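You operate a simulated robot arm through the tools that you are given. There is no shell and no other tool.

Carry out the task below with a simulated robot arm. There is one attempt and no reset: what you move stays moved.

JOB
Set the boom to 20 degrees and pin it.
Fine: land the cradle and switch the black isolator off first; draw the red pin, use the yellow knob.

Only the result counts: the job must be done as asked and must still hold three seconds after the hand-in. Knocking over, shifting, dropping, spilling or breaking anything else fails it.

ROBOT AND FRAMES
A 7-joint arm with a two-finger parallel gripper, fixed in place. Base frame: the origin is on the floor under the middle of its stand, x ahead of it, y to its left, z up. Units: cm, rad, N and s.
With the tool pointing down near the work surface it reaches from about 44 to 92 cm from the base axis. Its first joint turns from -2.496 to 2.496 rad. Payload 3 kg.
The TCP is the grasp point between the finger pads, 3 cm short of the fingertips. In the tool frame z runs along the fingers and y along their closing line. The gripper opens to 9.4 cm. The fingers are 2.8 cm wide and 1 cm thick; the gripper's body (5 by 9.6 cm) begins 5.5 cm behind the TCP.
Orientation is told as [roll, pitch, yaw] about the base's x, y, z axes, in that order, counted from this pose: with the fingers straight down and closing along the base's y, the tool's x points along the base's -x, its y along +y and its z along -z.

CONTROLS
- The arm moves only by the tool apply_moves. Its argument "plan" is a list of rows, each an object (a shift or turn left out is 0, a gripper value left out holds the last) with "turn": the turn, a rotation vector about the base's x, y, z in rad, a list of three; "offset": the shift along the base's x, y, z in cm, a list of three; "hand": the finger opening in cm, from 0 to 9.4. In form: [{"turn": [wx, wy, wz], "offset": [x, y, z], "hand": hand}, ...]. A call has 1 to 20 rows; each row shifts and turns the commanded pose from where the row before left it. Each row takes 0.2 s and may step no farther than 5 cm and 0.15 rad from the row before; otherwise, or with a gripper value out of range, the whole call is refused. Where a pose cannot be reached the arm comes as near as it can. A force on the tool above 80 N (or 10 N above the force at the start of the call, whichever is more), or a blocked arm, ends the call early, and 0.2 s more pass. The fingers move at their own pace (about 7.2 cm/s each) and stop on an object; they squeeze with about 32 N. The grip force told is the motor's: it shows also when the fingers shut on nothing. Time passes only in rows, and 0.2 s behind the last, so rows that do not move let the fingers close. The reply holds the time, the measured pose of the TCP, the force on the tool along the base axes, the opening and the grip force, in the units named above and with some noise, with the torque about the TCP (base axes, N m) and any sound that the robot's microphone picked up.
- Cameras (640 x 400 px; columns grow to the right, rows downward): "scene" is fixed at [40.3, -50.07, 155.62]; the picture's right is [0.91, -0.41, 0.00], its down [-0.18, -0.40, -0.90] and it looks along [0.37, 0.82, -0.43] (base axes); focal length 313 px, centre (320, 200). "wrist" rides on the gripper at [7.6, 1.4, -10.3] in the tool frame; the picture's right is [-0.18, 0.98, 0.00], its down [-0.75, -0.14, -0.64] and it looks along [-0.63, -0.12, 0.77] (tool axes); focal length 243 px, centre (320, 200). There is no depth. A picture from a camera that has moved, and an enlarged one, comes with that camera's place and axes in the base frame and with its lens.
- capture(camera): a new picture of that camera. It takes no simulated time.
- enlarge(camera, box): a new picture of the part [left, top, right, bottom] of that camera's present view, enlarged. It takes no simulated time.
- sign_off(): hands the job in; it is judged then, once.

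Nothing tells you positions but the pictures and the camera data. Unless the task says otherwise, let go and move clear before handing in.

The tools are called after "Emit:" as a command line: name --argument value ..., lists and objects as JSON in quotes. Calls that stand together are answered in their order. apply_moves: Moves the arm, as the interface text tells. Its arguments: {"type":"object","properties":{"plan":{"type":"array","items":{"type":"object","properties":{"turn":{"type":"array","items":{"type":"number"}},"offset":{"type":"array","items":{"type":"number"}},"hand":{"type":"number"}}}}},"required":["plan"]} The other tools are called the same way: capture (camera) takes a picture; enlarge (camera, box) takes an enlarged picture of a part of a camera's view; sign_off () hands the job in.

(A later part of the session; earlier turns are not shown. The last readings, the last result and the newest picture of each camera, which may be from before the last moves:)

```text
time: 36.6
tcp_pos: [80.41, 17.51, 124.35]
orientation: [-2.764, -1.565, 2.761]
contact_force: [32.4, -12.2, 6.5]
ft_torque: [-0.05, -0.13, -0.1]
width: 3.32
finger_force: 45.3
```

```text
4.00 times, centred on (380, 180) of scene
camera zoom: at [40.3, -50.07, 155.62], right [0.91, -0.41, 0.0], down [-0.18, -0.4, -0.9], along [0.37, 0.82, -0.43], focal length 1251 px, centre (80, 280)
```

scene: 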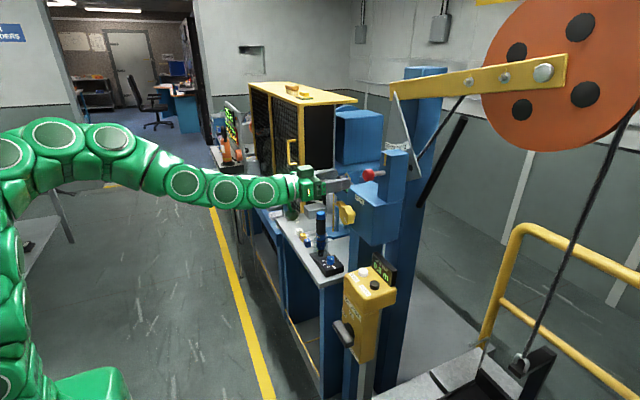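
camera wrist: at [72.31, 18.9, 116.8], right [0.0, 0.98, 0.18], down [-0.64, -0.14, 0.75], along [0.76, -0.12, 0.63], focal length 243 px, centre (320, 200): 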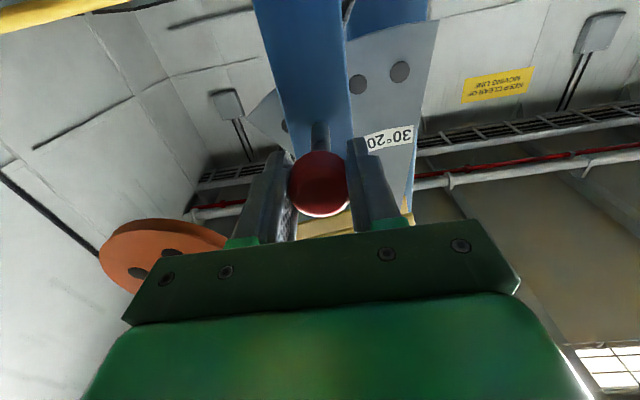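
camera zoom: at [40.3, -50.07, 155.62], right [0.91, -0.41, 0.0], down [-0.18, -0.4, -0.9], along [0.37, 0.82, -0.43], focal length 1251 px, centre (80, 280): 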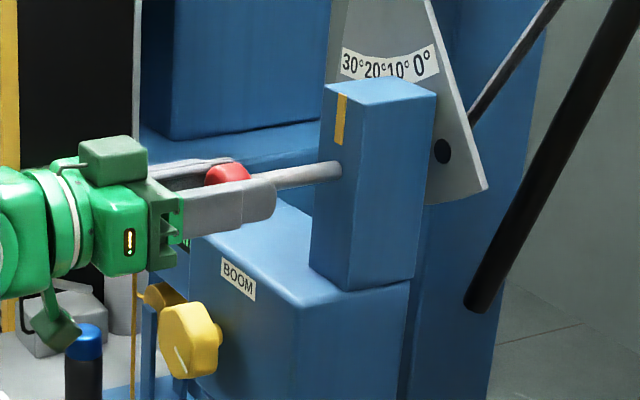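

At about 4 cm the pull force rises to 32 N: the pin is fully drawn against its stop. I relax a little, open the fingers and watch whether the pin stays out.

Emit:
apply_moves --plan '[{"offset": [0.1, 0, 0]}, {"offset": [0, 0, 0], "hand": 6}, {"offset": [0, 0, 0]}, {"offset": [0, 0, 0]}]'

Emit:
enlarge --camera "scene" --box '[320, 130, 440, 230]'

Emit:
capture --camera "wrist"

Emit:
capture --camera "scene"

```text
time: 37.6
tcp_pos: [80.53, 17.51, 124.36]
orientation: [-2.55, -1.566, 2.55]
contact_force: [-0.7, 1.8, 0.1]
ft_torque: [-0.02, 0.01, -0.01]
width: 6.02
finger_force: 0.1
```

```text
4.00 times, centred on (380, 180) of scene
camera zoom: at [40.3, -50.07, 155.62], right [0.91, -0.41, 0.0], down [-0.18, -0.4, -0.9], along [0.37, 0.82, -0.43], focal length 1251 px, centre (80, 280)
```

zoom: 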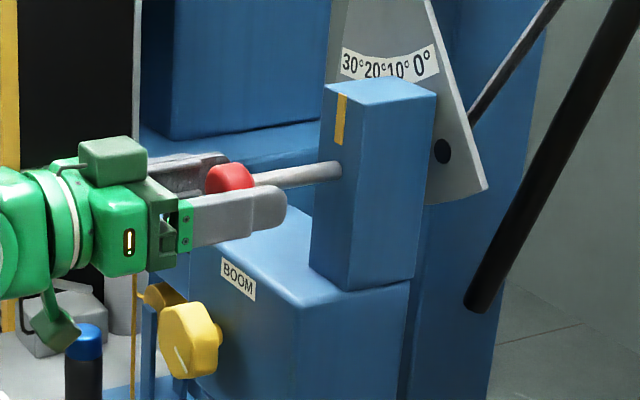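

```text
taken
camera wrist: at [70.32, 18.98, 116.7], right [0.0, 0.98, 0.18], down [-0.65, -0.14, 0.75], along [0.76, -0.12, 0.64], focal length 243 px, centre (320, 200)
```

wrist: 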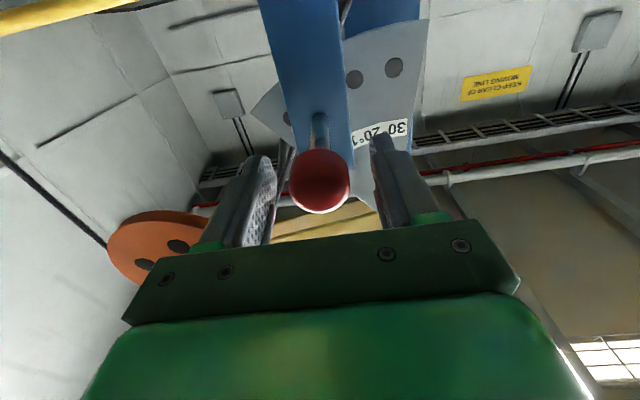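

```text
taken
```

scene: 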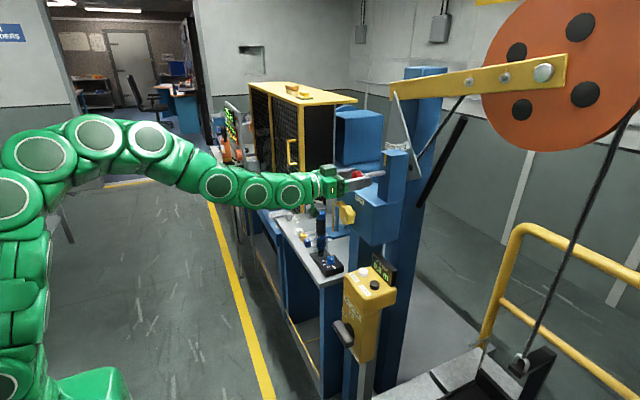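

The pin stays drawn and the boom remains at 10°. I back straight out and move over in front of the yellow knob.

Emit:
apply_moves --plan '[{"offset": [-3, 0, 0]}, {"offset": [-3, 0, 0]}, {"offset": [-1.5, 1, -2], "hand": 9}, {"offset": [0, 1.5, -3]}, {"offset": [0, 1.5, -3]}, {"offset": [0, 1.5, -3]}, {"offset": [0, 1.5, -3]}, {"offset": [0, 1, -1.6]}, {"offset": [0, 0, 0]}]'

Emit:
capture --camera "wrist"

Emit:
capture --camera "scene"

Emit:
enlarge --camera "scene" --box '[320, 160, 440, 260]'

```text
time: 39.6
tcp_pos: [73.07, 25.57, 108.71]
orientation: [-2.63, -1.566, 2.627]
contact_force: [0.4, -0.1, -0.5]
ft_torque: [0.0, -0.01, 0.03]
width: 9.0
finger_force: 0.1
```

```text
taken
camera wrist: at [62.84, 27.03, 101.15], right [0.0, 0.98, 0.18], down [-0.65, -0.14, 0.75], along [0.76, -0.12, 0.64], focal length 243 px, centre (320, 200)
```

wrist: 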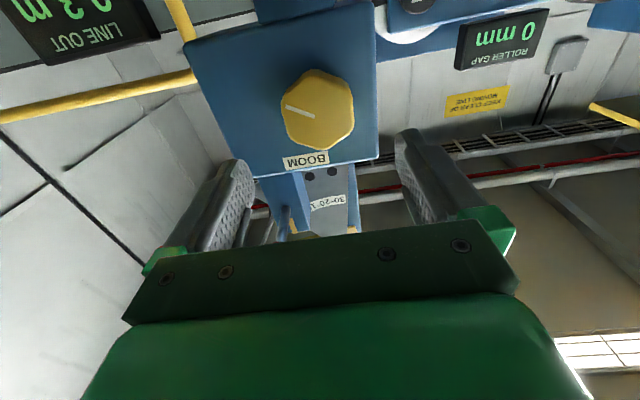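

```text
taken
```

scene: 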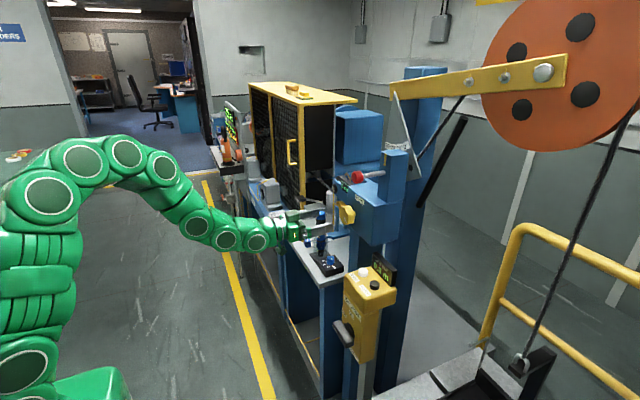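

```text
4.00 times, centred on (380, 210) of scene
camera zoom: at [40.3, -50.07, 155.62], right [0.91, -0.41, 0.0], down [-0.18, -0.4, -0.9], along [0.37, 0.82, -0.43], focal length 1251 px, centre (80, 160)
```

zoom: 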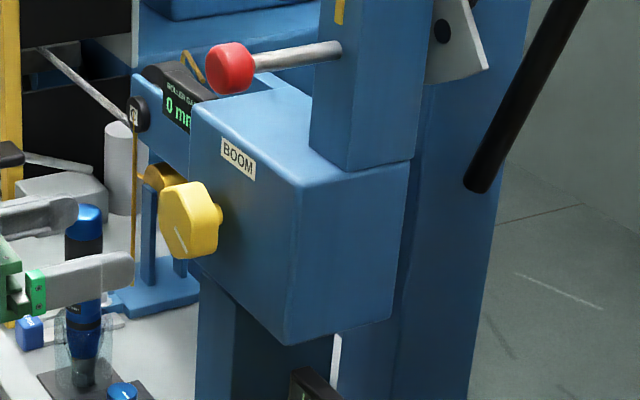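

The yellow knob is at about (83.4, 25.4, 108.7), roughly 6 cm across. I move in level so the fingers straddle it, staying short of the box face at x≈86.3.

Emit:
apply_moves --plan '[{"offset": [3, -0.05, 0]}, {"offset": [3, -0.05, 0]}, {"offset": [2.4, -0.05, 0]}, {"offset": [1, 0, 0]}, {"offset": [0, 0, 0]}]'

Emit:
capture --camera "wrist"

Emit:
enlarge --camera "scene" --box '[300, 160, 420, 260]'

```text
time: 40.8
tcp_pos: [82.51, 25.4, 108.81]
orientation: [-2.527, -1.566, 2.525]
contact_force: [-0.5, 0.1, 0.5]
ft_torque: [0.02, 0.03, -0.01]
width: 8.99
finger_force: 0.1
```

```text
taken
camera wrist: at [72.25, 26.83, 101.2], right [0.0, 0.98, 0.18], down [-0.65, -0.14, 0.75], along [0.76, -0.12, 0.63], focal length 243 px, centre (320, 200)
```

wrist: 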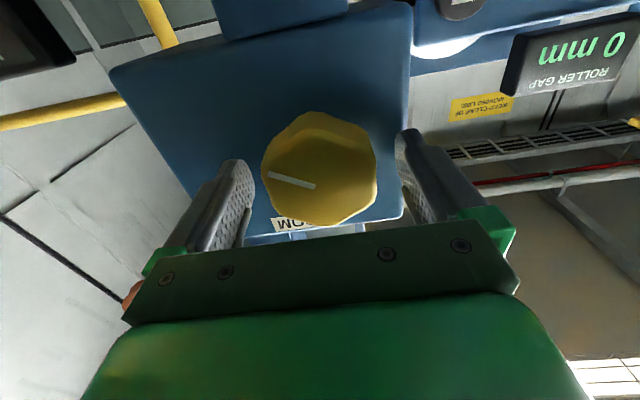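

```text
4.00 times, centred on (360, 210) of scene
camera zoom: at [40.3, -50.07, 155.62], right [0.91, -0.41, 0.0], down [-0.18, -0.4, -0.9], along [0.37, 0.82, -0.43], focal length 1251 px, centre (160, 160)
```

zoom: 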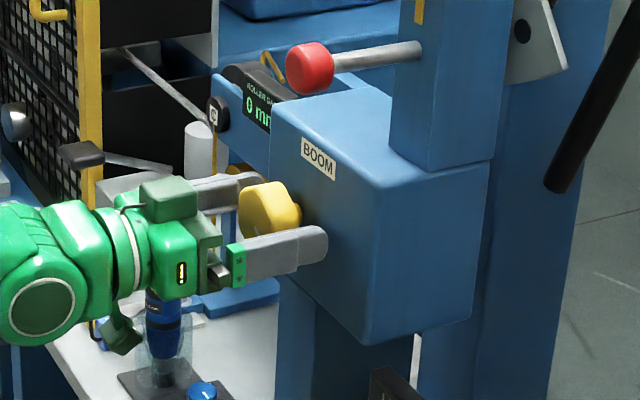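

The fingers straddle the knob well centred. I close on it.

Emit:
apply_moves --plan '[{"offset": [0, 0, -0.1], "hand": 6}, {"offset": [0, 0, 0], "hand": 5}, {"offset": [0, 0, 0], "hand": 4}, {"offset": [0, 0, 0]}, {"offset": [0, 0, 0]}]'

Emit:
capture --camera "wrist"

Emit:
enlarge --camera "scene" --box '[350, 135, 430, 185]'

```text
time: 42.0
tcp_pos: [82.44, 25.45, 108.53]
orientation: [-2.516, -1.564, 2.513]
contact_force: [7.1, 11.0, 0.2]
ft_torque: [0.06, -0.03, 0.57]
width: 6.0
finger_force: 44.9
```

```text
taken
camera wrist: at [72.24, 26.9, 101.08], right [0.0, 0.98, 0.18], down [-0.65, -0.14, 0.75], along [0.76, -0.12, 0.64], focal length 243 px, centre (320, 200)
```

wrist: 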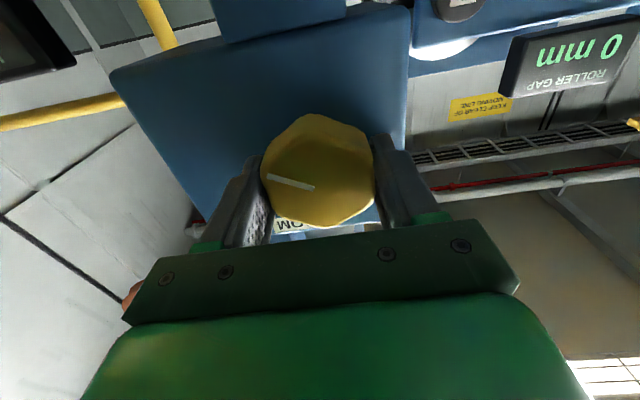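

```text
8.00 times, centred on (390, 160) of scene
camera zoom: at [40.3, -50.07, 155.62], right [0.91, -0.41, 0.0], down [-0.18, -0.4, -0.9], along [0.37, 0.82, -0.43], focal length 2502 px, centre (-240, 520)
```

zoom: 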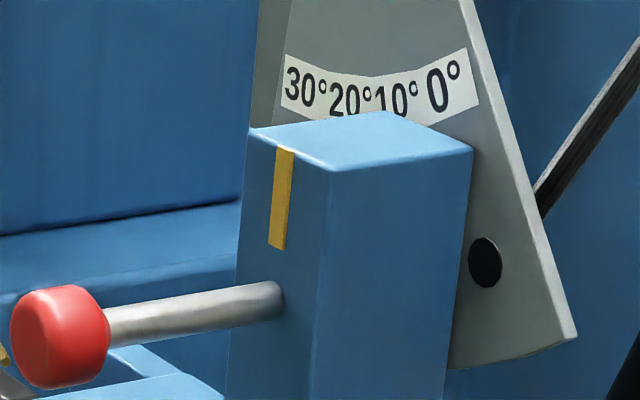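

The knob is gripped (6.0 cm). I turn it a little clockwise (about +x) and see which way the boom goes.

Emit:
apply_moves --plan '[{"turn": [0.06, 0, 0], "hand": 0}, {"turn": [0.07, 0, 0]}, {"turn": [0.07, 0, 0]}, {"offset": [0, 0, 0]}]'

Emit:
enlarge --camera "scene" --box '[350, 135, 430, 185]'

Emit:
capture --camera "wrist"

```text
time: 43.0
tcp_pos: [82.47, 25.39, 108.68]
orientation: [1.599, -1.373, -1.601]
contact_force: [11.1, 16.7, 1.7]
ft_torque: [0.09, -1.41, 0.14]
width: 5.97
finger_force: 45.1
```

```text
8.00 times, centred on (390, 160) of scene
camera zoom: at [40.3, -50.07, 155.62], right [0.91, -0.41, 0.0], down [-0.18, -0.4, -0.9], along [0.37, 0.82, -0.43], focal length 2502 px, centre (-240, 520)
```

zoom: 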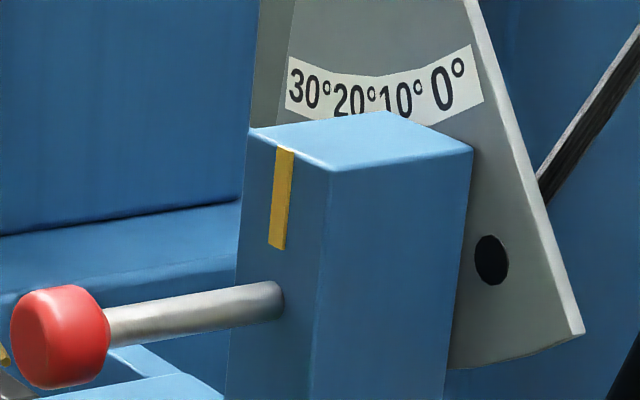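

```text
taken
camera wrist: at [72.24, 28.37, 101.49], right [0.0, 0.93, 0.37], down [-0.65, -0.28, 0.71], along [0.76, -0.24, 0.6], focal length 243 px, centre (320, 200)
```

wrist: 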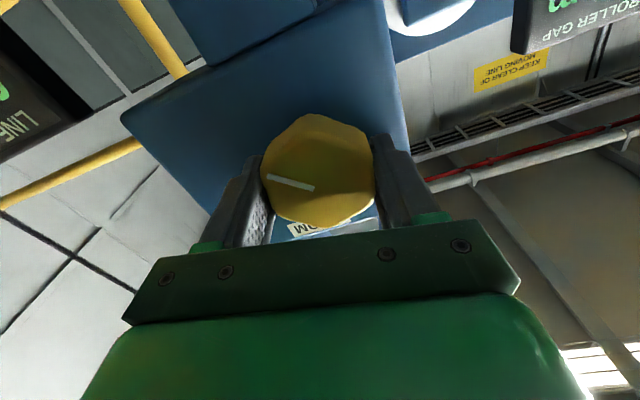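

Clockwise turning moves the plate toward the 20° mark (boom rising), about 1.3–1.5° of boom for 0.2 rad of knob. I continue the same way in steps.

Emit:
apply_moves --plan '[{"turn": [0.1, 0, 0], "offset": [0, 0.04, 0]}, {"turn": [0.1, 0, 0]}, {"turn": [0.1, 0, 0]}, {"turn": [0.1, 0, 0]}, {"offset": [0, 0, 0]}]'

Emit:
enlarge --camera "scene" --box '[350, 135, 430, 185]'

Emit:
capture --camera "wrist"

Emit:
capture --camera "scene"

```text
time: 44.2
tcp_pos: [82.38, 25.42, 108.63]
orientation: [1.578, -0.971, -1.58]
contact_force: [14.4, 1.5, 10.4]
ft_torque: [0.1, -1.12, -0.31]
width: 5.95
finger_force: 45.6
```

```text
8.00 times, centred on (390, 160) of scene
camera zoom: at [40.3, -50.07, 155.62], right [0.91, -0.41, 0.0], down [-0.18, -0.4, -0.9], along [0.37, 0.82, -0.43], focal length 2502 px, centre (-240, 520)
```

zoom: 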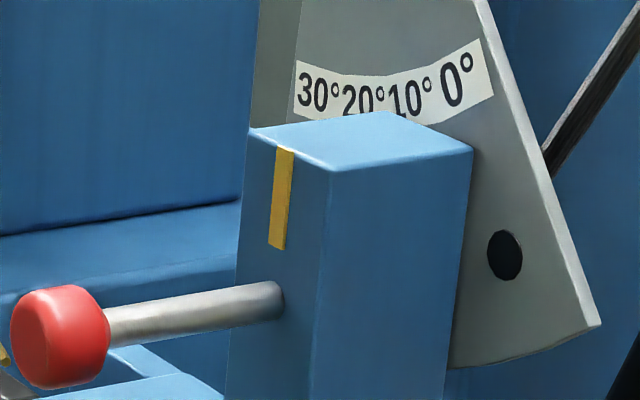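

```text
taken
camera wrist: at [72.23, 30.93, 103.18], right [0.0, 0.71, 0.71], down [-0.65, -0.54, 0.54], along [0.76, -0.46, 0.46], focal length 243 px, centre (320, 200)
```

wrist: 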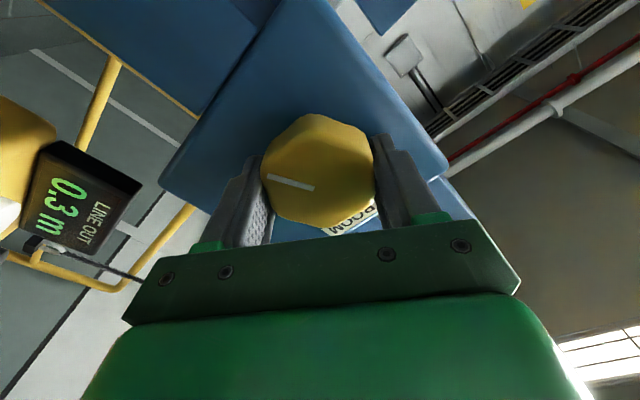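

```text
taken
```

scene: 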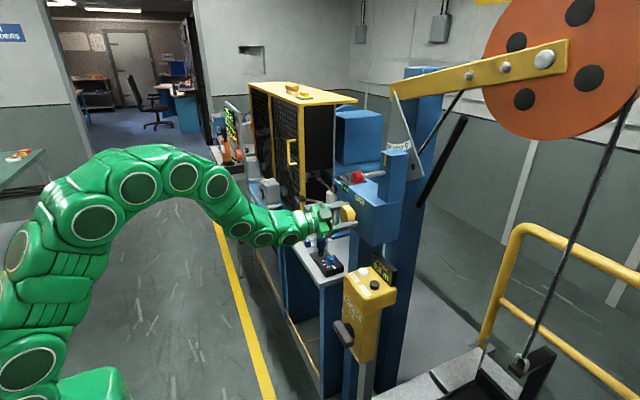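

About 0.6 rad of knob raised the boom some 3.5–4°, so roughly a quarter turn is needed in total. The cradle still stands. I continue.

Emit:
apply_moves --plan '[{"turn": [0.1, 0, 0]}, {"turn": [0.1, 0, 0]}, {"turn": [0.1, 0, 0]}, {"turn": [0.1, 0, 0]}, {"turn": [0.1, 0, 0]}, {"offset": [0, 0, 0]}]'

Emit:
enlarge --camera "scene" --box '[350, 135, 430, 185]'

Emit:
capture --camera "wrist"

Emit:
capture --camera "scene"

```text
time: 45.6
tcp_pos: [82.34, 25.33, 108.67]
orientation: [1.568, -0.47, -1.579]
contact_force: [-16.7, -24.2, -3.6]
ft_torque: [0.04, -0.25, -0.51]
width: 5.97
finger_force: 45.3
```

```text
8.00 times, centred on (390, 160) of scene
camera zoom: at [40.3, -50.07, 155.62], right [0.91, -0.41, 0.0], down [-0.18, -0.4, -0.9], along [0.37, 0.82, -0.43], focal length 2502 px, centre (-240, 520)
```

zoom: 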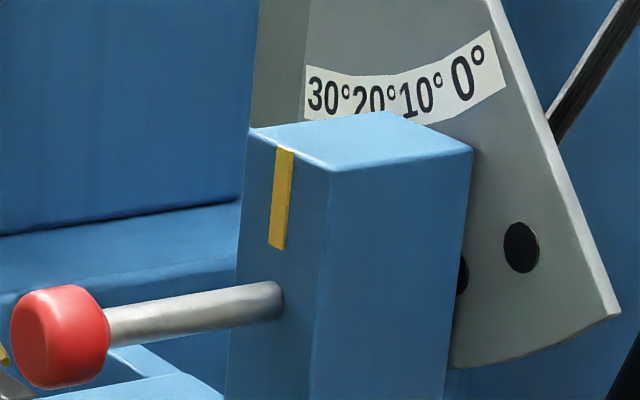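

```text
taken
camera wrist: at [72.23, 32.87, 106.47], right [0.0, 0.28, 0.96], down [-0.65, -0.73, 0.22], along [0.76, -0.62, 0.18], focal length 243 px, centre (320, 200)
```

wrist: 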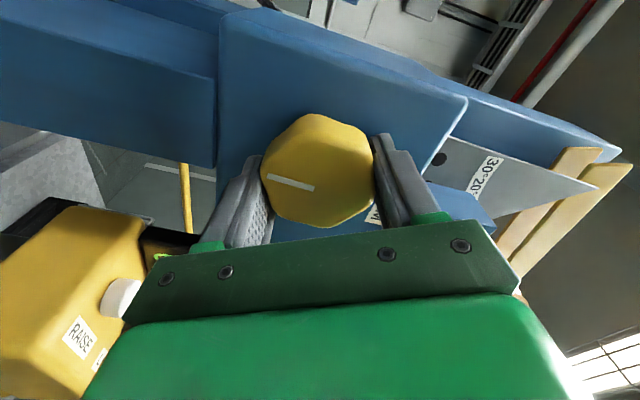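

```text
taken
```

scene: 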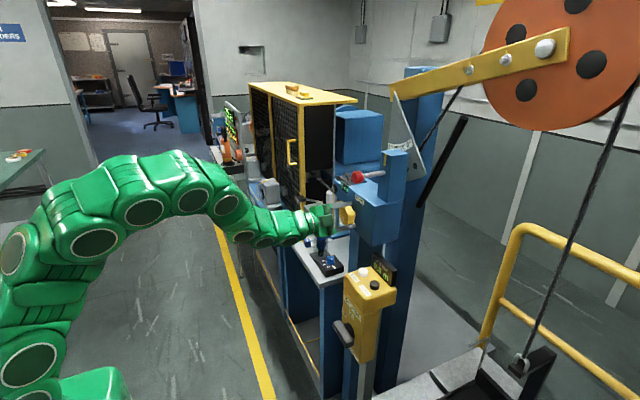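

The boom is near 15.4° after 1.1 rad, so the ratio is about 12:1 and some 1.0 rad more is needed. The wrist still has room; I continue carefully.

Emit:
apply_moves --plan '[{"turn": [0.1, 0, 0], "offset": [0.05, -0.06, 0]}, {"turn": [0.1, 0, 0]}, {"turn": [0.1, 0, 0]}, {"turn": [0.1, 0, 0]}, {"offset": [0, 0, 0]}]'

Emit:
enlarge --camera "scene" --box '[350, 135, 430, 185]'

Emit:
capture --camera "wrist"

Emit:
capture --camera "scene"

```text
time: 46.8
tcp_pos: [82.35, 25.39, 108.55]
orientation: [1.569, -0.074, -1.577]
contact_force: [4.5, -9.3, -27.2]
ft_torque: [0.03, -0.95, -0.34]
width: 5.99
finger_force: 44.9
```

```text
8.00 times, centred on (390, 160) of scene
camera zoom: at [40.3, -50.07, 155.62], right [0.91, -0.41, 0.0], down [-0.18, -0.4, -0.9], along [0.37, 0.82, -0.43], focal length 2502 px, centre (-240, 520)
```

zoom: 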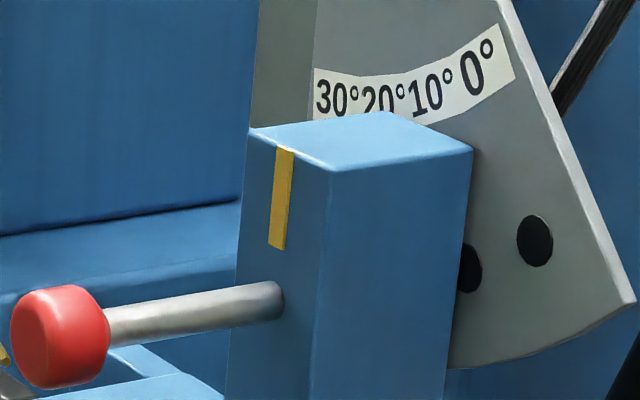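

```text
taken
camera wrist: at [72.28, 33.14, 109.49], right [0.0, -0.11, 0.99], down [-0.65, -0.76, -0.08], along [0.76, -0.64, -0.07], focal length 243 px, centre (320, 200)
```

wrist: 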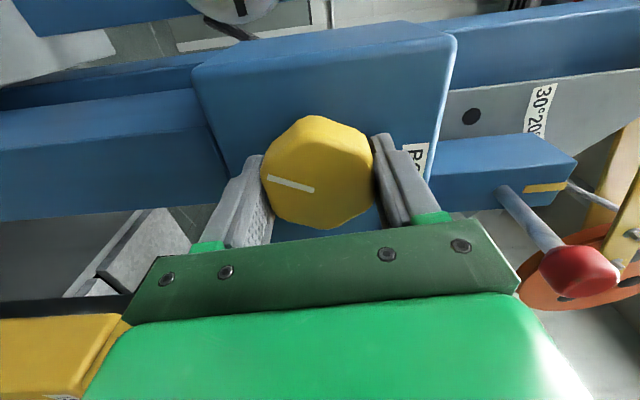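

```text
taken
```

scene: 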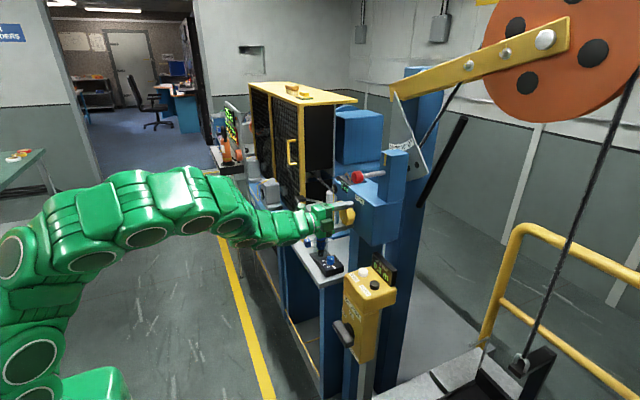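

The boom is at about 17.4°; roughly 0.55 rad more is needed. I turn 0.3 rad more, easing the side load, and check the line slack.

Emit:
apply_moves --plan '[{"turn": [0.1, 0, 0], "offset": [0, -0.02, -0.07]}, {"turn": [0.1, 0, 0]}, {"turn": [0.1, 0, 0]}, {"offset": [0, 0, 0]}]'

Emit:
enlarge --camera "scene" --box '[350, 135, 430, 185]'

Emit:
enlarge --camera "scene" --box '[480, 60, 640, 400]'

Emit:
capture --camera "wrist"

```text
time: 47.8
tcp_pos: [82.46, 25.52, 108.42]
orientation: [1.566, 0.227, -1.577]
contact_force: [0.0, 1.0, -22.0]
ft_torque: [0.09, -0.71, -0.82]
width: 6.0
finger_force: 45.0
```

```text
8.00 times, centred on (390, 160) of scene
camera zoom: at [40.3, -50.07, 155.62], right [0.91, -0.41, 0.0], down [-0.18, -0.4, -0.9], along [0.37, 0.82, -0.43], focal length 2502 px, centre (-240, 520)
```

zoom: 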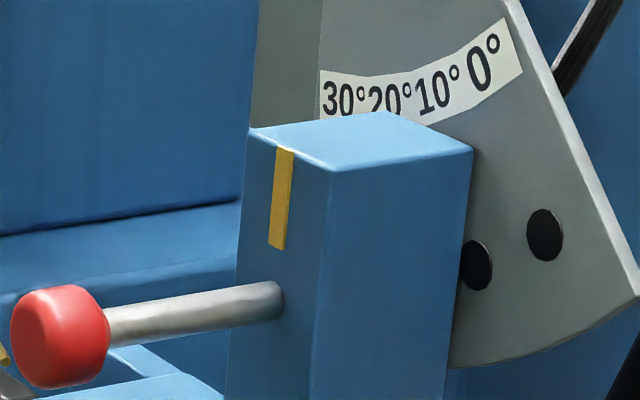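

```text
1.18 times, centred on (560, 230) of scene
camera zoom: at [40.3, -50.07, 155.62], right [0.91, -0.41, 0.0], down [-0.18, -0.4, -0.9], along [0.37, 0.82, -0.43], focal length 368 px, centre (38, 165)
```

zoom: 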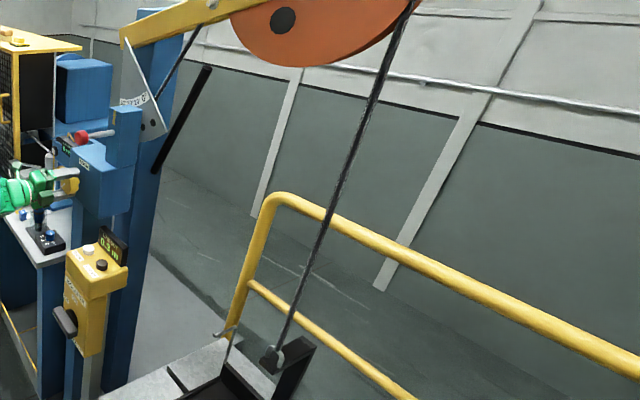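

```text
taken
camera wrist: at [72.27, 32.54, 111.7], right [0.0, -0.4, 0.92], down [-0.65, -0.7, -0.31], along [0.76, -0.59, -0.26], focal length 243 px, centre (320, 200)
```

wrist: 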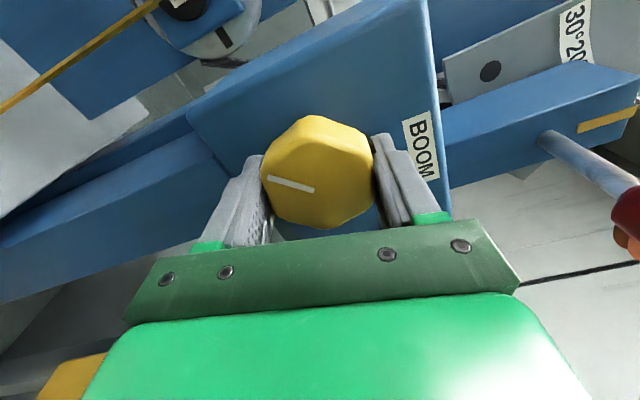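

The line is still slack and the cradle stands. The 10° hole is now about 9 px short of the place where the 0° hole was when pinned at 10°, so about 0.2–0.3 rad remain; I turn 0.2.

Emit:
apply_moves --plan '[{"turn": [0.1, 0, 0], "offset": [0, 0, -0.05]}, {"turn": [0.1, 0, 0]}, {"offset": [0, 0, 0]}]'

Emit:
enlarge --camera "scene" --box '[350, 135, 430, 185]'

Emit:
capture --camera "scene"

```text
time: 48.6
tcp_pos: [82.43, 25.36, 108.43]
orientation: [1.568, 0.427, -1.577]
contact_force: [33.9, 13.0, -15.6]
ft_torque: [0.04, -0.66, 0.22]
width: 5.99
finger_force: 44.6
```

```text
8.00 times, centred on (390, 160) of scene
camera zoom: at [40.3, -50.07, 155.62], right [0.91, -0.41, 0.0], down [-0.18, -0.4, -0.9], along [0.37, 0.82, -0.43], focal length 2502 px, centre (-240, 520)
```

zoom: 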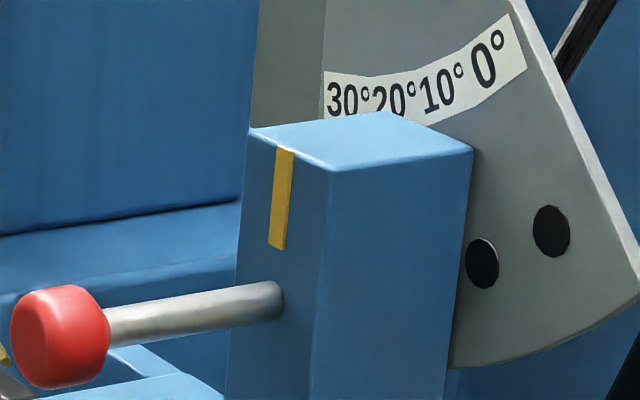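

```text
taken
```

scene: 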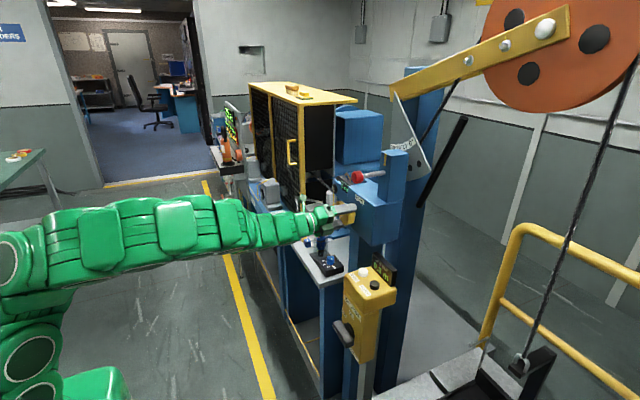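

The 10° hole is now 3 px short of its target, so about 0.09 rad remain (matches a 12:1 ratio, 2.09 rad in total). I turn that last bit.

Emit:
apply_moves --plan '[{"turn": [0.05, 0, 0], "offset": [0.05, 0, 0]}, {"turn": [0.042, 0, 0]}, {"offset": [0, 0, 0]}]'

Emit:
enlarge --camera "scene" --box '[350, 135, 430, 185]'

Emit:
enlarge --camera "scene" --box '[400, 150, 432, 170]'

```text
time: 49.4
tcp_pos: [82.41, 25.34, 108.61]
orientation: [1.565, 0.518, -1.578]
contact_force: [15.5, 4.7, -11.4]
ft_torque: [0.04, 0.01, 0.17]
width: 5.99
finger_force: 44.8
```

```text
8.00 times, centred on (390, 160) of scene
camera zoom: at [40.3, -50.07, 155.62], right [0.91, -0.41, 0.0], down [-0.18, -0.4, -0.9], along [0.37, 0.82, -0.43], focal length 2502 px, centre (-240, 520)
```

zoom: 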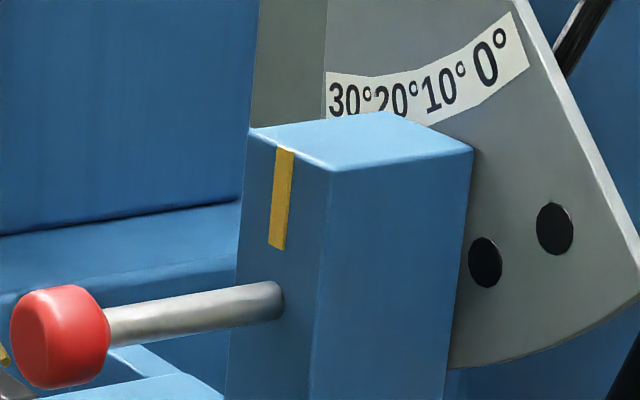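

```text
16.00 times, centred on (416, 160) of scene
camera zoom: at [40.3, -50.07, 155.62], right [0.91, -0.41, 0.0], down [-0.18, -0.4, -0.9], along [0.37, 0.82, -0.43], focal length 5003 px, centre (-1216, 840)
```

zoom: 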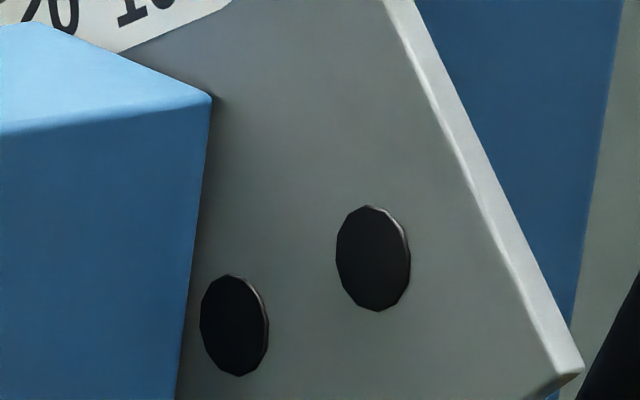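

The 10° hole now sits exactly where the 0° hole was before, so the boom is at 20°. I open the fingers, back straight out and check that it holds.

Emit:
apply_moves --plan '[{"hand": 7}, {"hand": 9}, {"offset": [0, 0, 0]}, {"offset": [-3, 0, 0]}, {"offset": [-3, 0, 0]}, {"offset": [-4, 0, 0]}]'

Emit:
enlarge --camera "scene" --box '[350, 135, 430, 185]'

Emit:
capture --camera "scene"

Emit:
capture --camera "wrist"

```text
time: 50.8
tcp_pos: [72.48, 25.4, 108.54]
orientation: [1.565, 0.519, -1.577]
contact_force: [0.1, -0.3, -0.1]
ft_torque: [-0.01, 0.0, 0.0]
width: 9.02
finger_force: 0.0
```

```text
8.00 times, centred on (390, 160) of scene
camera zoom: at [40.3, -50.07, 155.62], right [0.91, -0.41, 0.0], down [-0.18, -0.4, -0.9], along [0.37, 0.82, -0.43], focal length 2502 px, centre (-240, 520)
```

zoom: 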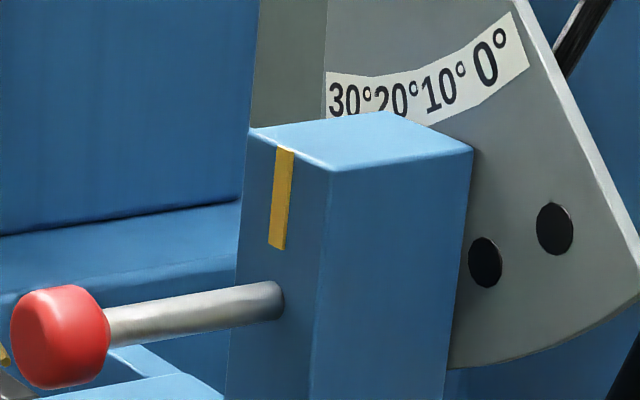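

```text
taken
```

scene: 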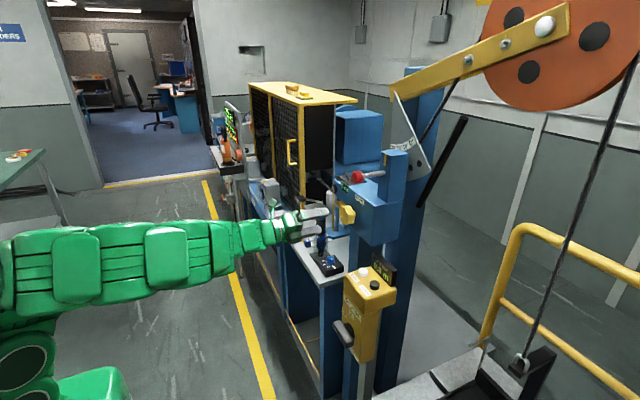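

```text
taken
camera wrist: at [62.3, 31.38, 113.63], right [0.0, -0.65, 0.76], down [-0.65, -0.58, -0.49], along [0.76, -0.49, -0.42], focal length 243 px, centre (320, 200)
```

wrist: 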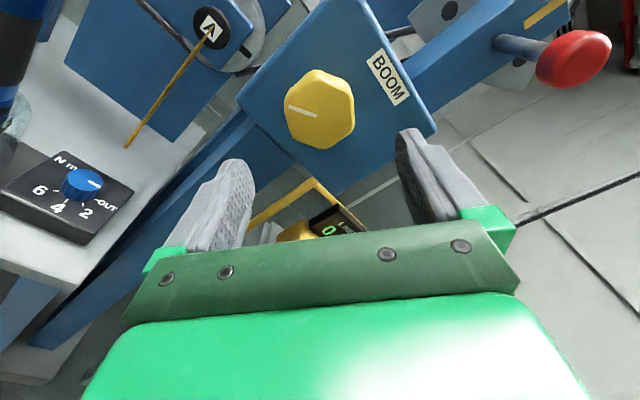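

The boom holds at 20° with the knob released, and the pin is still drawn. I turn the hand back upright while moving up in front of the pin knob.

Emit:
apply_moves --plan '[{"turn": [-0.1395, 0, 0], "offset": [-0.1, -0.53, 1.05]}, {"turn": [-0.1395, 0, 0], "offset": [0, -0.53, 1.05]}, {"turn": [-0.1395, 0, 0], "offset": [0, -0.53, 1.05]}, {"turn": [-0.1395, 0, 0], "offset": [0, -0.53, 1.05]}, {"turn": [-0.1395, 0, 0], "offset": [0, -0.53, 1.05]}, {"turn": [-0.1395, 0, 0], "offset": [0, -0.53, 1.05]}, {"turn": [-0.1395, 0, 0], "offset": [0, -0.53, 1.05]}, {"turn": [-0.1395, 0, 0], "offset": [0, -0.53, 1.05]}, {"turn": [-0.1395, 0, 0], "offset": [0, -0.53, 1.05]}, {"turn": [-0.1395, 0, 0], "offset": [0, -0.53, 1.05]}, {"turn": [-0.1395, 0, 0], "offset": [0, -0.53, 1.05]}, {"turn": [-0.1395, 0, 0], "offset": [0, -0.53, 1.05]}, {"turn": [-0.1395, 0, 0], "offset": [0, -0.53, 1.05]}, {"turn": [-0.1395, 0, 0], "offset": [0, -0.53, 1.05]}, {"turn": [-0.1395, 0, 0], "offset": [0, -0.53, 1.05]}, {"hand": 6}, {"offset": [0, 0, 0]}]'

Emit:
capture --camera "wrist"

Emit:
capture --camera "scene"

Emit:
enlarge --camera "scene" --box '[320, 130, 440, 230]'

```text
time: 54.4
tcp_pos: [72.35, 17.35, 124.08]
orientation: [-2.526, -1.565, 2.523]
contact_force: [-0.7, 0.3, 0.0]
ft_torque: [0.01, 0.02, -0.01]
width: 5.99
finger_force: 0.1
```

```text
taken
camera wrist: at [62.2, 18.82, 116.62], right [0.0, 0.98, 0.18], down [-0.65, -0.14, 0.75], along [0.76, -0.12, 0.64], focal length 243 px, centre (320, 200)
```

wrist: 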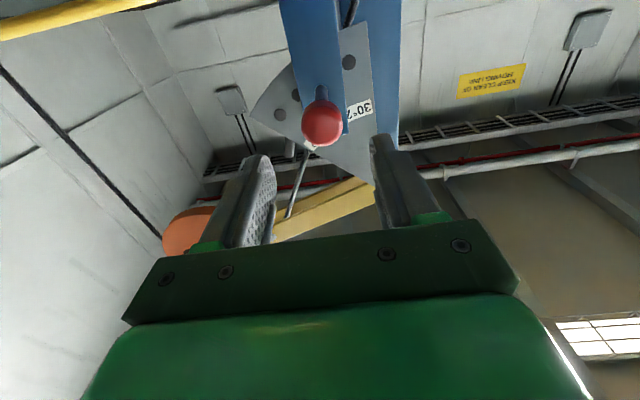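

```text
taken
```

scene: 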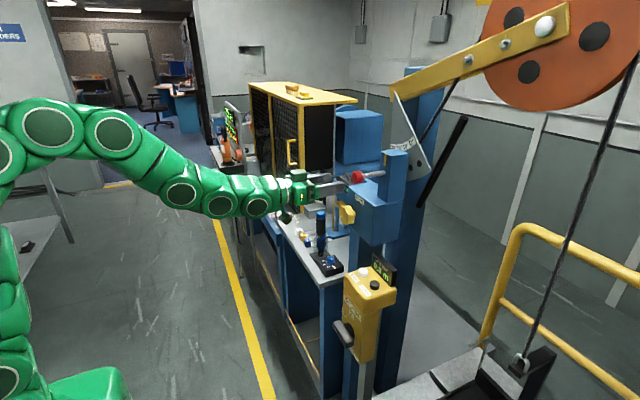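

```text
4.00 times, centred on (380, 180) of scene
camera zoom: at [40.3, -50.07, 155.62], right [0.91, -0.41, 0.0], down [-0.18, -0.4, -0.9], along [0.37, 0.82, -0.43], focal length 1251 px, centre (80, 280)
```

zoom: 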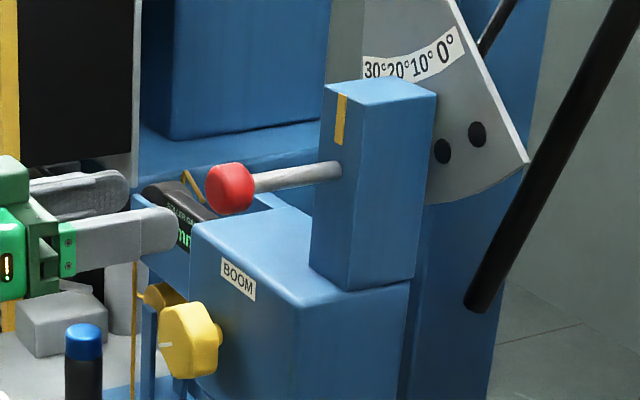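

The hand is level in front of the drawn pin; one hole (30°) shows to the left of the block and two (10°, 0°) to the right, as expected at 20°. I move in and grip the pin knob again.

Emit:
apply_moves --plan '[{"offset": [3, 0.05, 0.1]}, {"offset": [3, 0.05, 0.1]}, {"offset": [2.1, 0.05, 0.05]}, {"offset": [0, 0, 0]}]'

Emit:
capture --camera "wrist"

Emit:
enlarge --camera "scene" --box '[320, 130, 440, 230]'

```text
time: 55.4
tcp_pos: [80.51, 17.57, 124.52]
orientation: [-2.556, -1.565, 2.554]
contact_force: [-0.8, 0.4, 0.5]
ft_torque: [-0.02, -0.02, 0.02]
width: 5.99
finger_force: 0.1
```

```text
taken
camera wrist: at [70.42, 18.95, 116.91], right [0.0, 0.98, 0.18], down [-0.65, -0.14, 0.75], along [0.76, -0.12, 0.63], focal length 243 px, centre (320, 200)
```

wrist: 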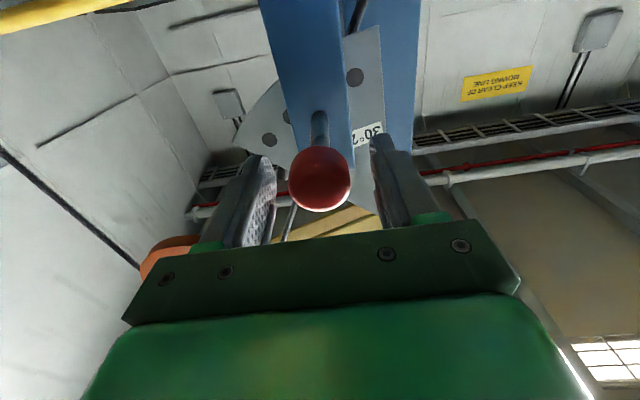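

```text
4.00 times, centred on (380, 180) of scene
camera zoom: at [40.3, -50.07, 155.62], right [0.91, -0.41, 0.0], down [-0.18, -0.4, -0.9], along [0.37, 0.82, -0.43], focal length 1251 px, centre (80, 280)
```

zoom: 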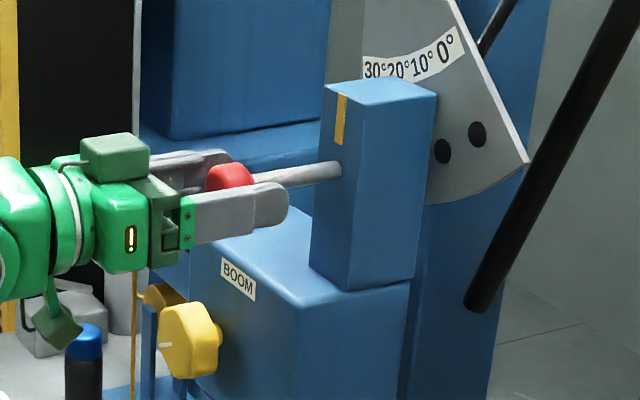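

The knob is between the fingers again. I close on it and start pushing the pin in.

Emit:
apply_moves --plan '[{"offset": [0, -0.05, -0.12], "hand": 3}, {"hand": 1}, {"hand": 0}, {"offset": [0, 0, 0]}, {"offset": [0.4, 0, 0]}, {"offset": [0.4, 0, 0]}, {"offset": [0.4, 0, 0]}]'

Emit:
enlarge --camera "scene" --box '[320, 130, 440, 230]'

```text
time: 57.0
tcp_pos: [81.8, 17.41, 124.39]
orientation: [-2.796, -1.564, 2.794]
contact_force: [-0.2, -1.6, 9.6]
ft_torque: [0.13, 0.06, -0.06]
width: 3.29
finger_force: 45.0
```

```text
4.00 times, centred on (380, 180) of scene
camera zoom: at [40.3, -50.07, 155.62], right [0.91, -0.41, 0.0], down [-0.18, -0.4, -0.9], along [0.37, 0.82, -0.43], focal length 1251 px, centre (80, 280)
```

zoom: 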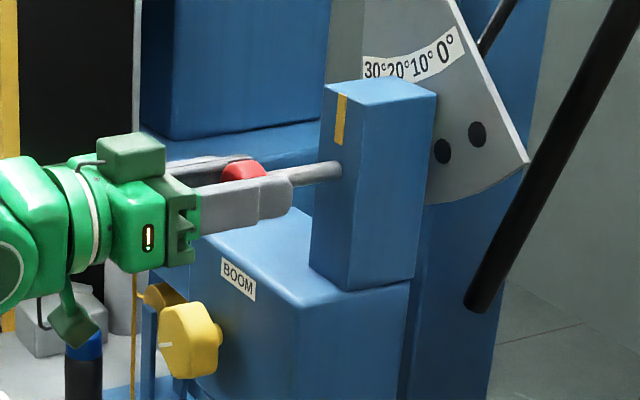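

The pin slides in easily so far (1.2 cm). I continue in small steps, watching the axial force.

Emit:
apply_moves --plan '[{"offset": [0.4, 0, 0]}, {"offset": [0.4, 0, 0]}, {"offset": [0.4, 0, 0]}]'

```text
time: 57.8
tcp_pos: [82.84, 17.46, 124.38]
orientation: [-2.709, -1.563, 2.706]
contact_force: [0.2, -1.9, 11.0]
ft_torque: [-0.01, -0.61, -0.03]
width: 3.28
finger_force: 45.2
```

The pin is in 2.4 cm with no axial resistance. I push on to its seated position near x≈84.5.

Emit:
apply_moves --plan '[{"offset": [0.4, 0, 0]}, {"offset": [0.4, 0, 0]}, {"offset": [0.4, 0, 0]}]'

Emit:
enlarge --camera "scene" --box '[320, 130, 440, 230]'

Emit:
capture --camera "wrist"

```text
time: 58.6
tcp_pos: [84.03, 17.53, 124.39]
orientation: [-2.601, -1.563, 2.601]
contact_force: [-1.0, 3.9, 9.8]
ft_torque: [-0.04, -0.35, 0.04]
width: 3.32
finger_force: 45.0
```

```text
4.00 times, centred on (380, 180) of scene
camera zoom: at [40.3, -50.07, 155.62], right [0.91, -0.41, 0.0], down [-0.18, -0.4, -0.9], along [0.37, 0.82, -0.43], focal length 1251 px, centre (80, 280)
```

zoom: 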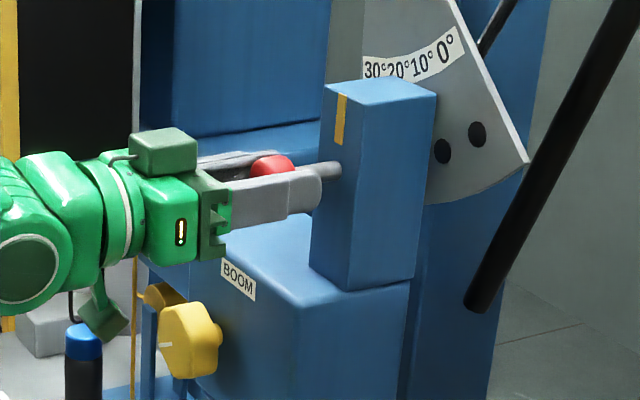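

```text
taken
camera wrist: at [73.87, 18.91, 116.78], right [0.0, 0.98, 0.18], down [-0.65, -0.14, 0.75], along [0.76, -0.12, 0.64], focal length 243 px, centre (320, 200)
```

wrist: 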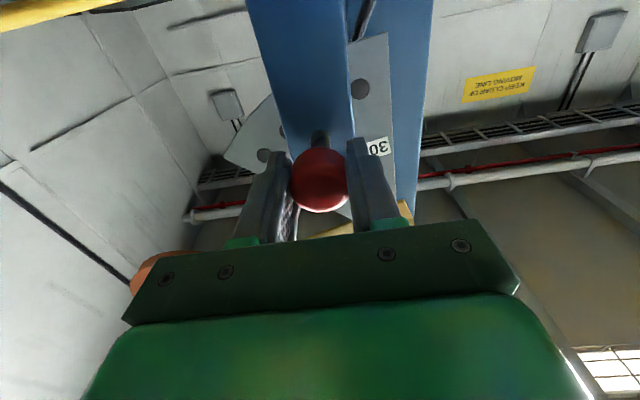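

The pin is about 3.5 cm in. I push the last half centimetre in small steps until it seats.

Emit:
apply_moves --plan '[{"offset": [0.2, 0, -0.05]}, {"offset": [0.2, 0, 0]}, {"offset": [0.1, 0, 0]}]'

Emit:
enlarge --camera "scene" --box '[350, 135, 430, 185]'

```text
time: 59.4
tcp_pos: [84.57, 17.52, 124.29]
orientation: [-2.617, -1.566, 2.617]
contact_force: [-33.9, 0.5, 2.2]
ft_torque: [0.02, -0.19, 0.02]
width: 3.29
finger_force: 45.2
```

```text
8.00 times, centred on (390, 160) of scene
camera zoom: at [40.3, -50.07, 155.62], right [0.91, -0.41, 0.0], down [-0.18, -0.4, -0.9], along [0.37, 0.82, -0.43], focal length 2502 px, centre (-240, 520)
```

zoom: 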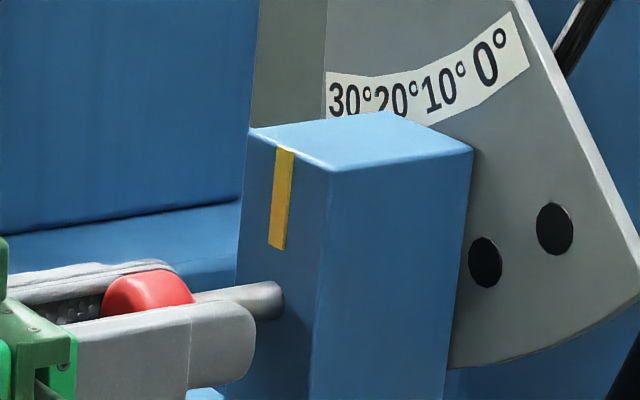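

The push force rises to 34 N at the original seated position: the pin is fully home at 20°. I relax, open the fingers wide and back straight out.

Emit:
apply_moves --plan '[{"offset": [-0.08, 0, 0]}, {"hand": 6}, {"offset": [0, 0, 0]}, {"offset": [0, 0, 0]}, {"offset": [-3, 0, 0]}, {"offset": [-4, 0, 0]}, {"offset": [-4, 0, 0]}, {"offset": [0, 0, 0]}]'

Emit:
capture --camera "scene"

Emit:
enlarge --camera "scene" --box '[350, 135, 430, 185]'

Emit:
capture --camera "wrist"

Emit:
enlarge --camera "scene" --box '[300, 220, 420, 370]'

Emit:
enlarge --camera "scene" --box '[400, 237, 640, 400]'

```text
time: 61.2
tcp_pos: [73.39, 17.51, 124.19]
orientation: [-2.499, -1.565, 2.497]
contact_force: [0.4, 0.4, 0.0]
ft_torque: [0.01, 0.01, -0.01]
width: 6.02
finger_force: 0.0
```

```text
taken
```

scene: 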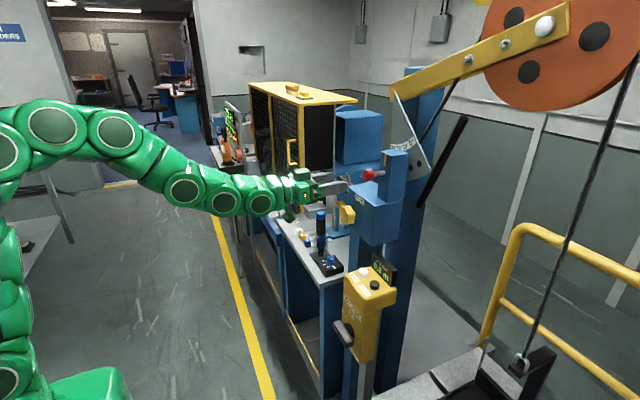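

```text
8.00 times, centred on (390, 160) of scene
camera zoom: at [40.3, -50.07, 155.62], right [0.91, -0.41, 0.0], down [-0.18, -0.4, -0.9], along [0.37, 0.82, -0.43], focal length 2502 px, centre (-240, 520)
```

zoom: 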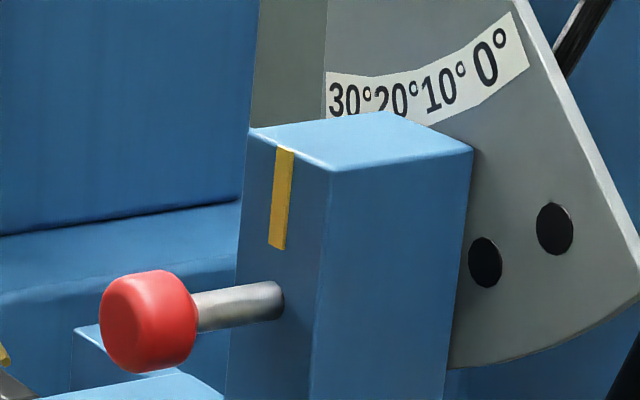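

```text
taken
camera wrist: at [63.14, 18.99, 116.68], right [0.0, 0.98, 0.18], down [-0.65, -0.14, 0.75], along [0.76, -0.12, 0.63], focal length 243 px, centre (320, 200)
```

wrist: 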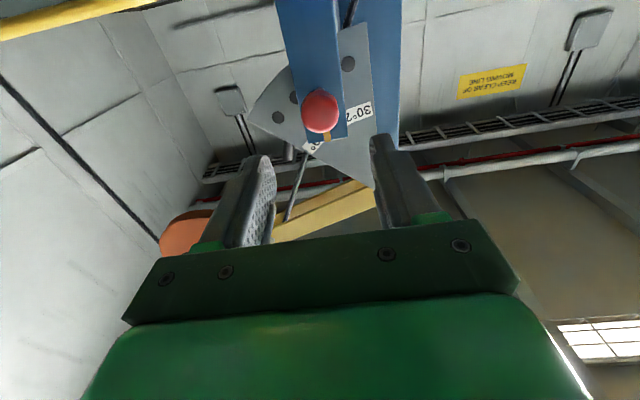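

```text
2.67 times, centred on (360, 295) of scene
camera zoom: at [40.3, -50.07, 155.62], right [0.91, -0.41, 0.0], down [-0.18, -0.4, -0.9], along [0.37, 0.82, -0.43], focal length 834 px, centre (213, -53)
```

zoom: 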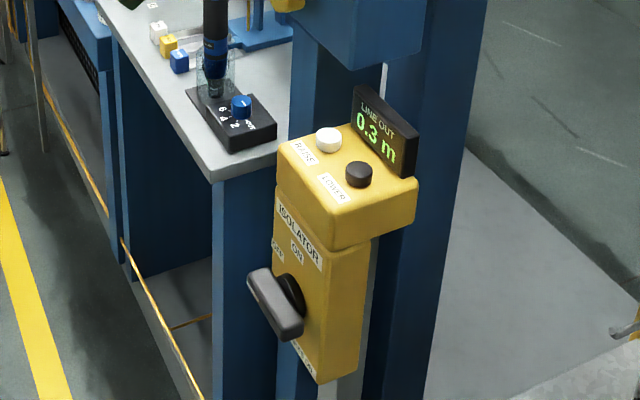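

```text
2.45 times, centred on (520, 318) of scene
camera zoom: at [40.3, -50.07, 155.62], right [0.91, -0.41, 0.0], down [-0.18, -0.4, -0.9], along [0.37, 0.82, -0.43], focal length 767 px, centre (-171, -91)
```

zoom: 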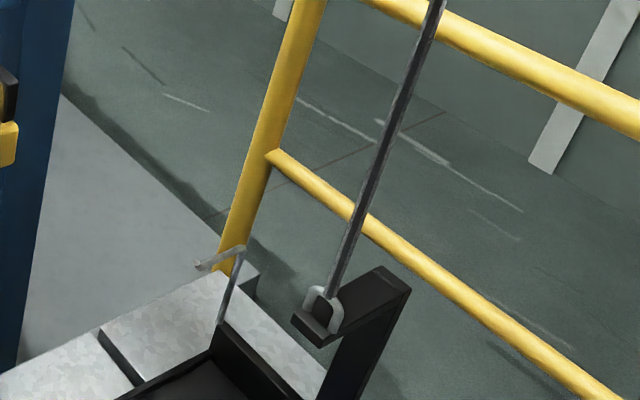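

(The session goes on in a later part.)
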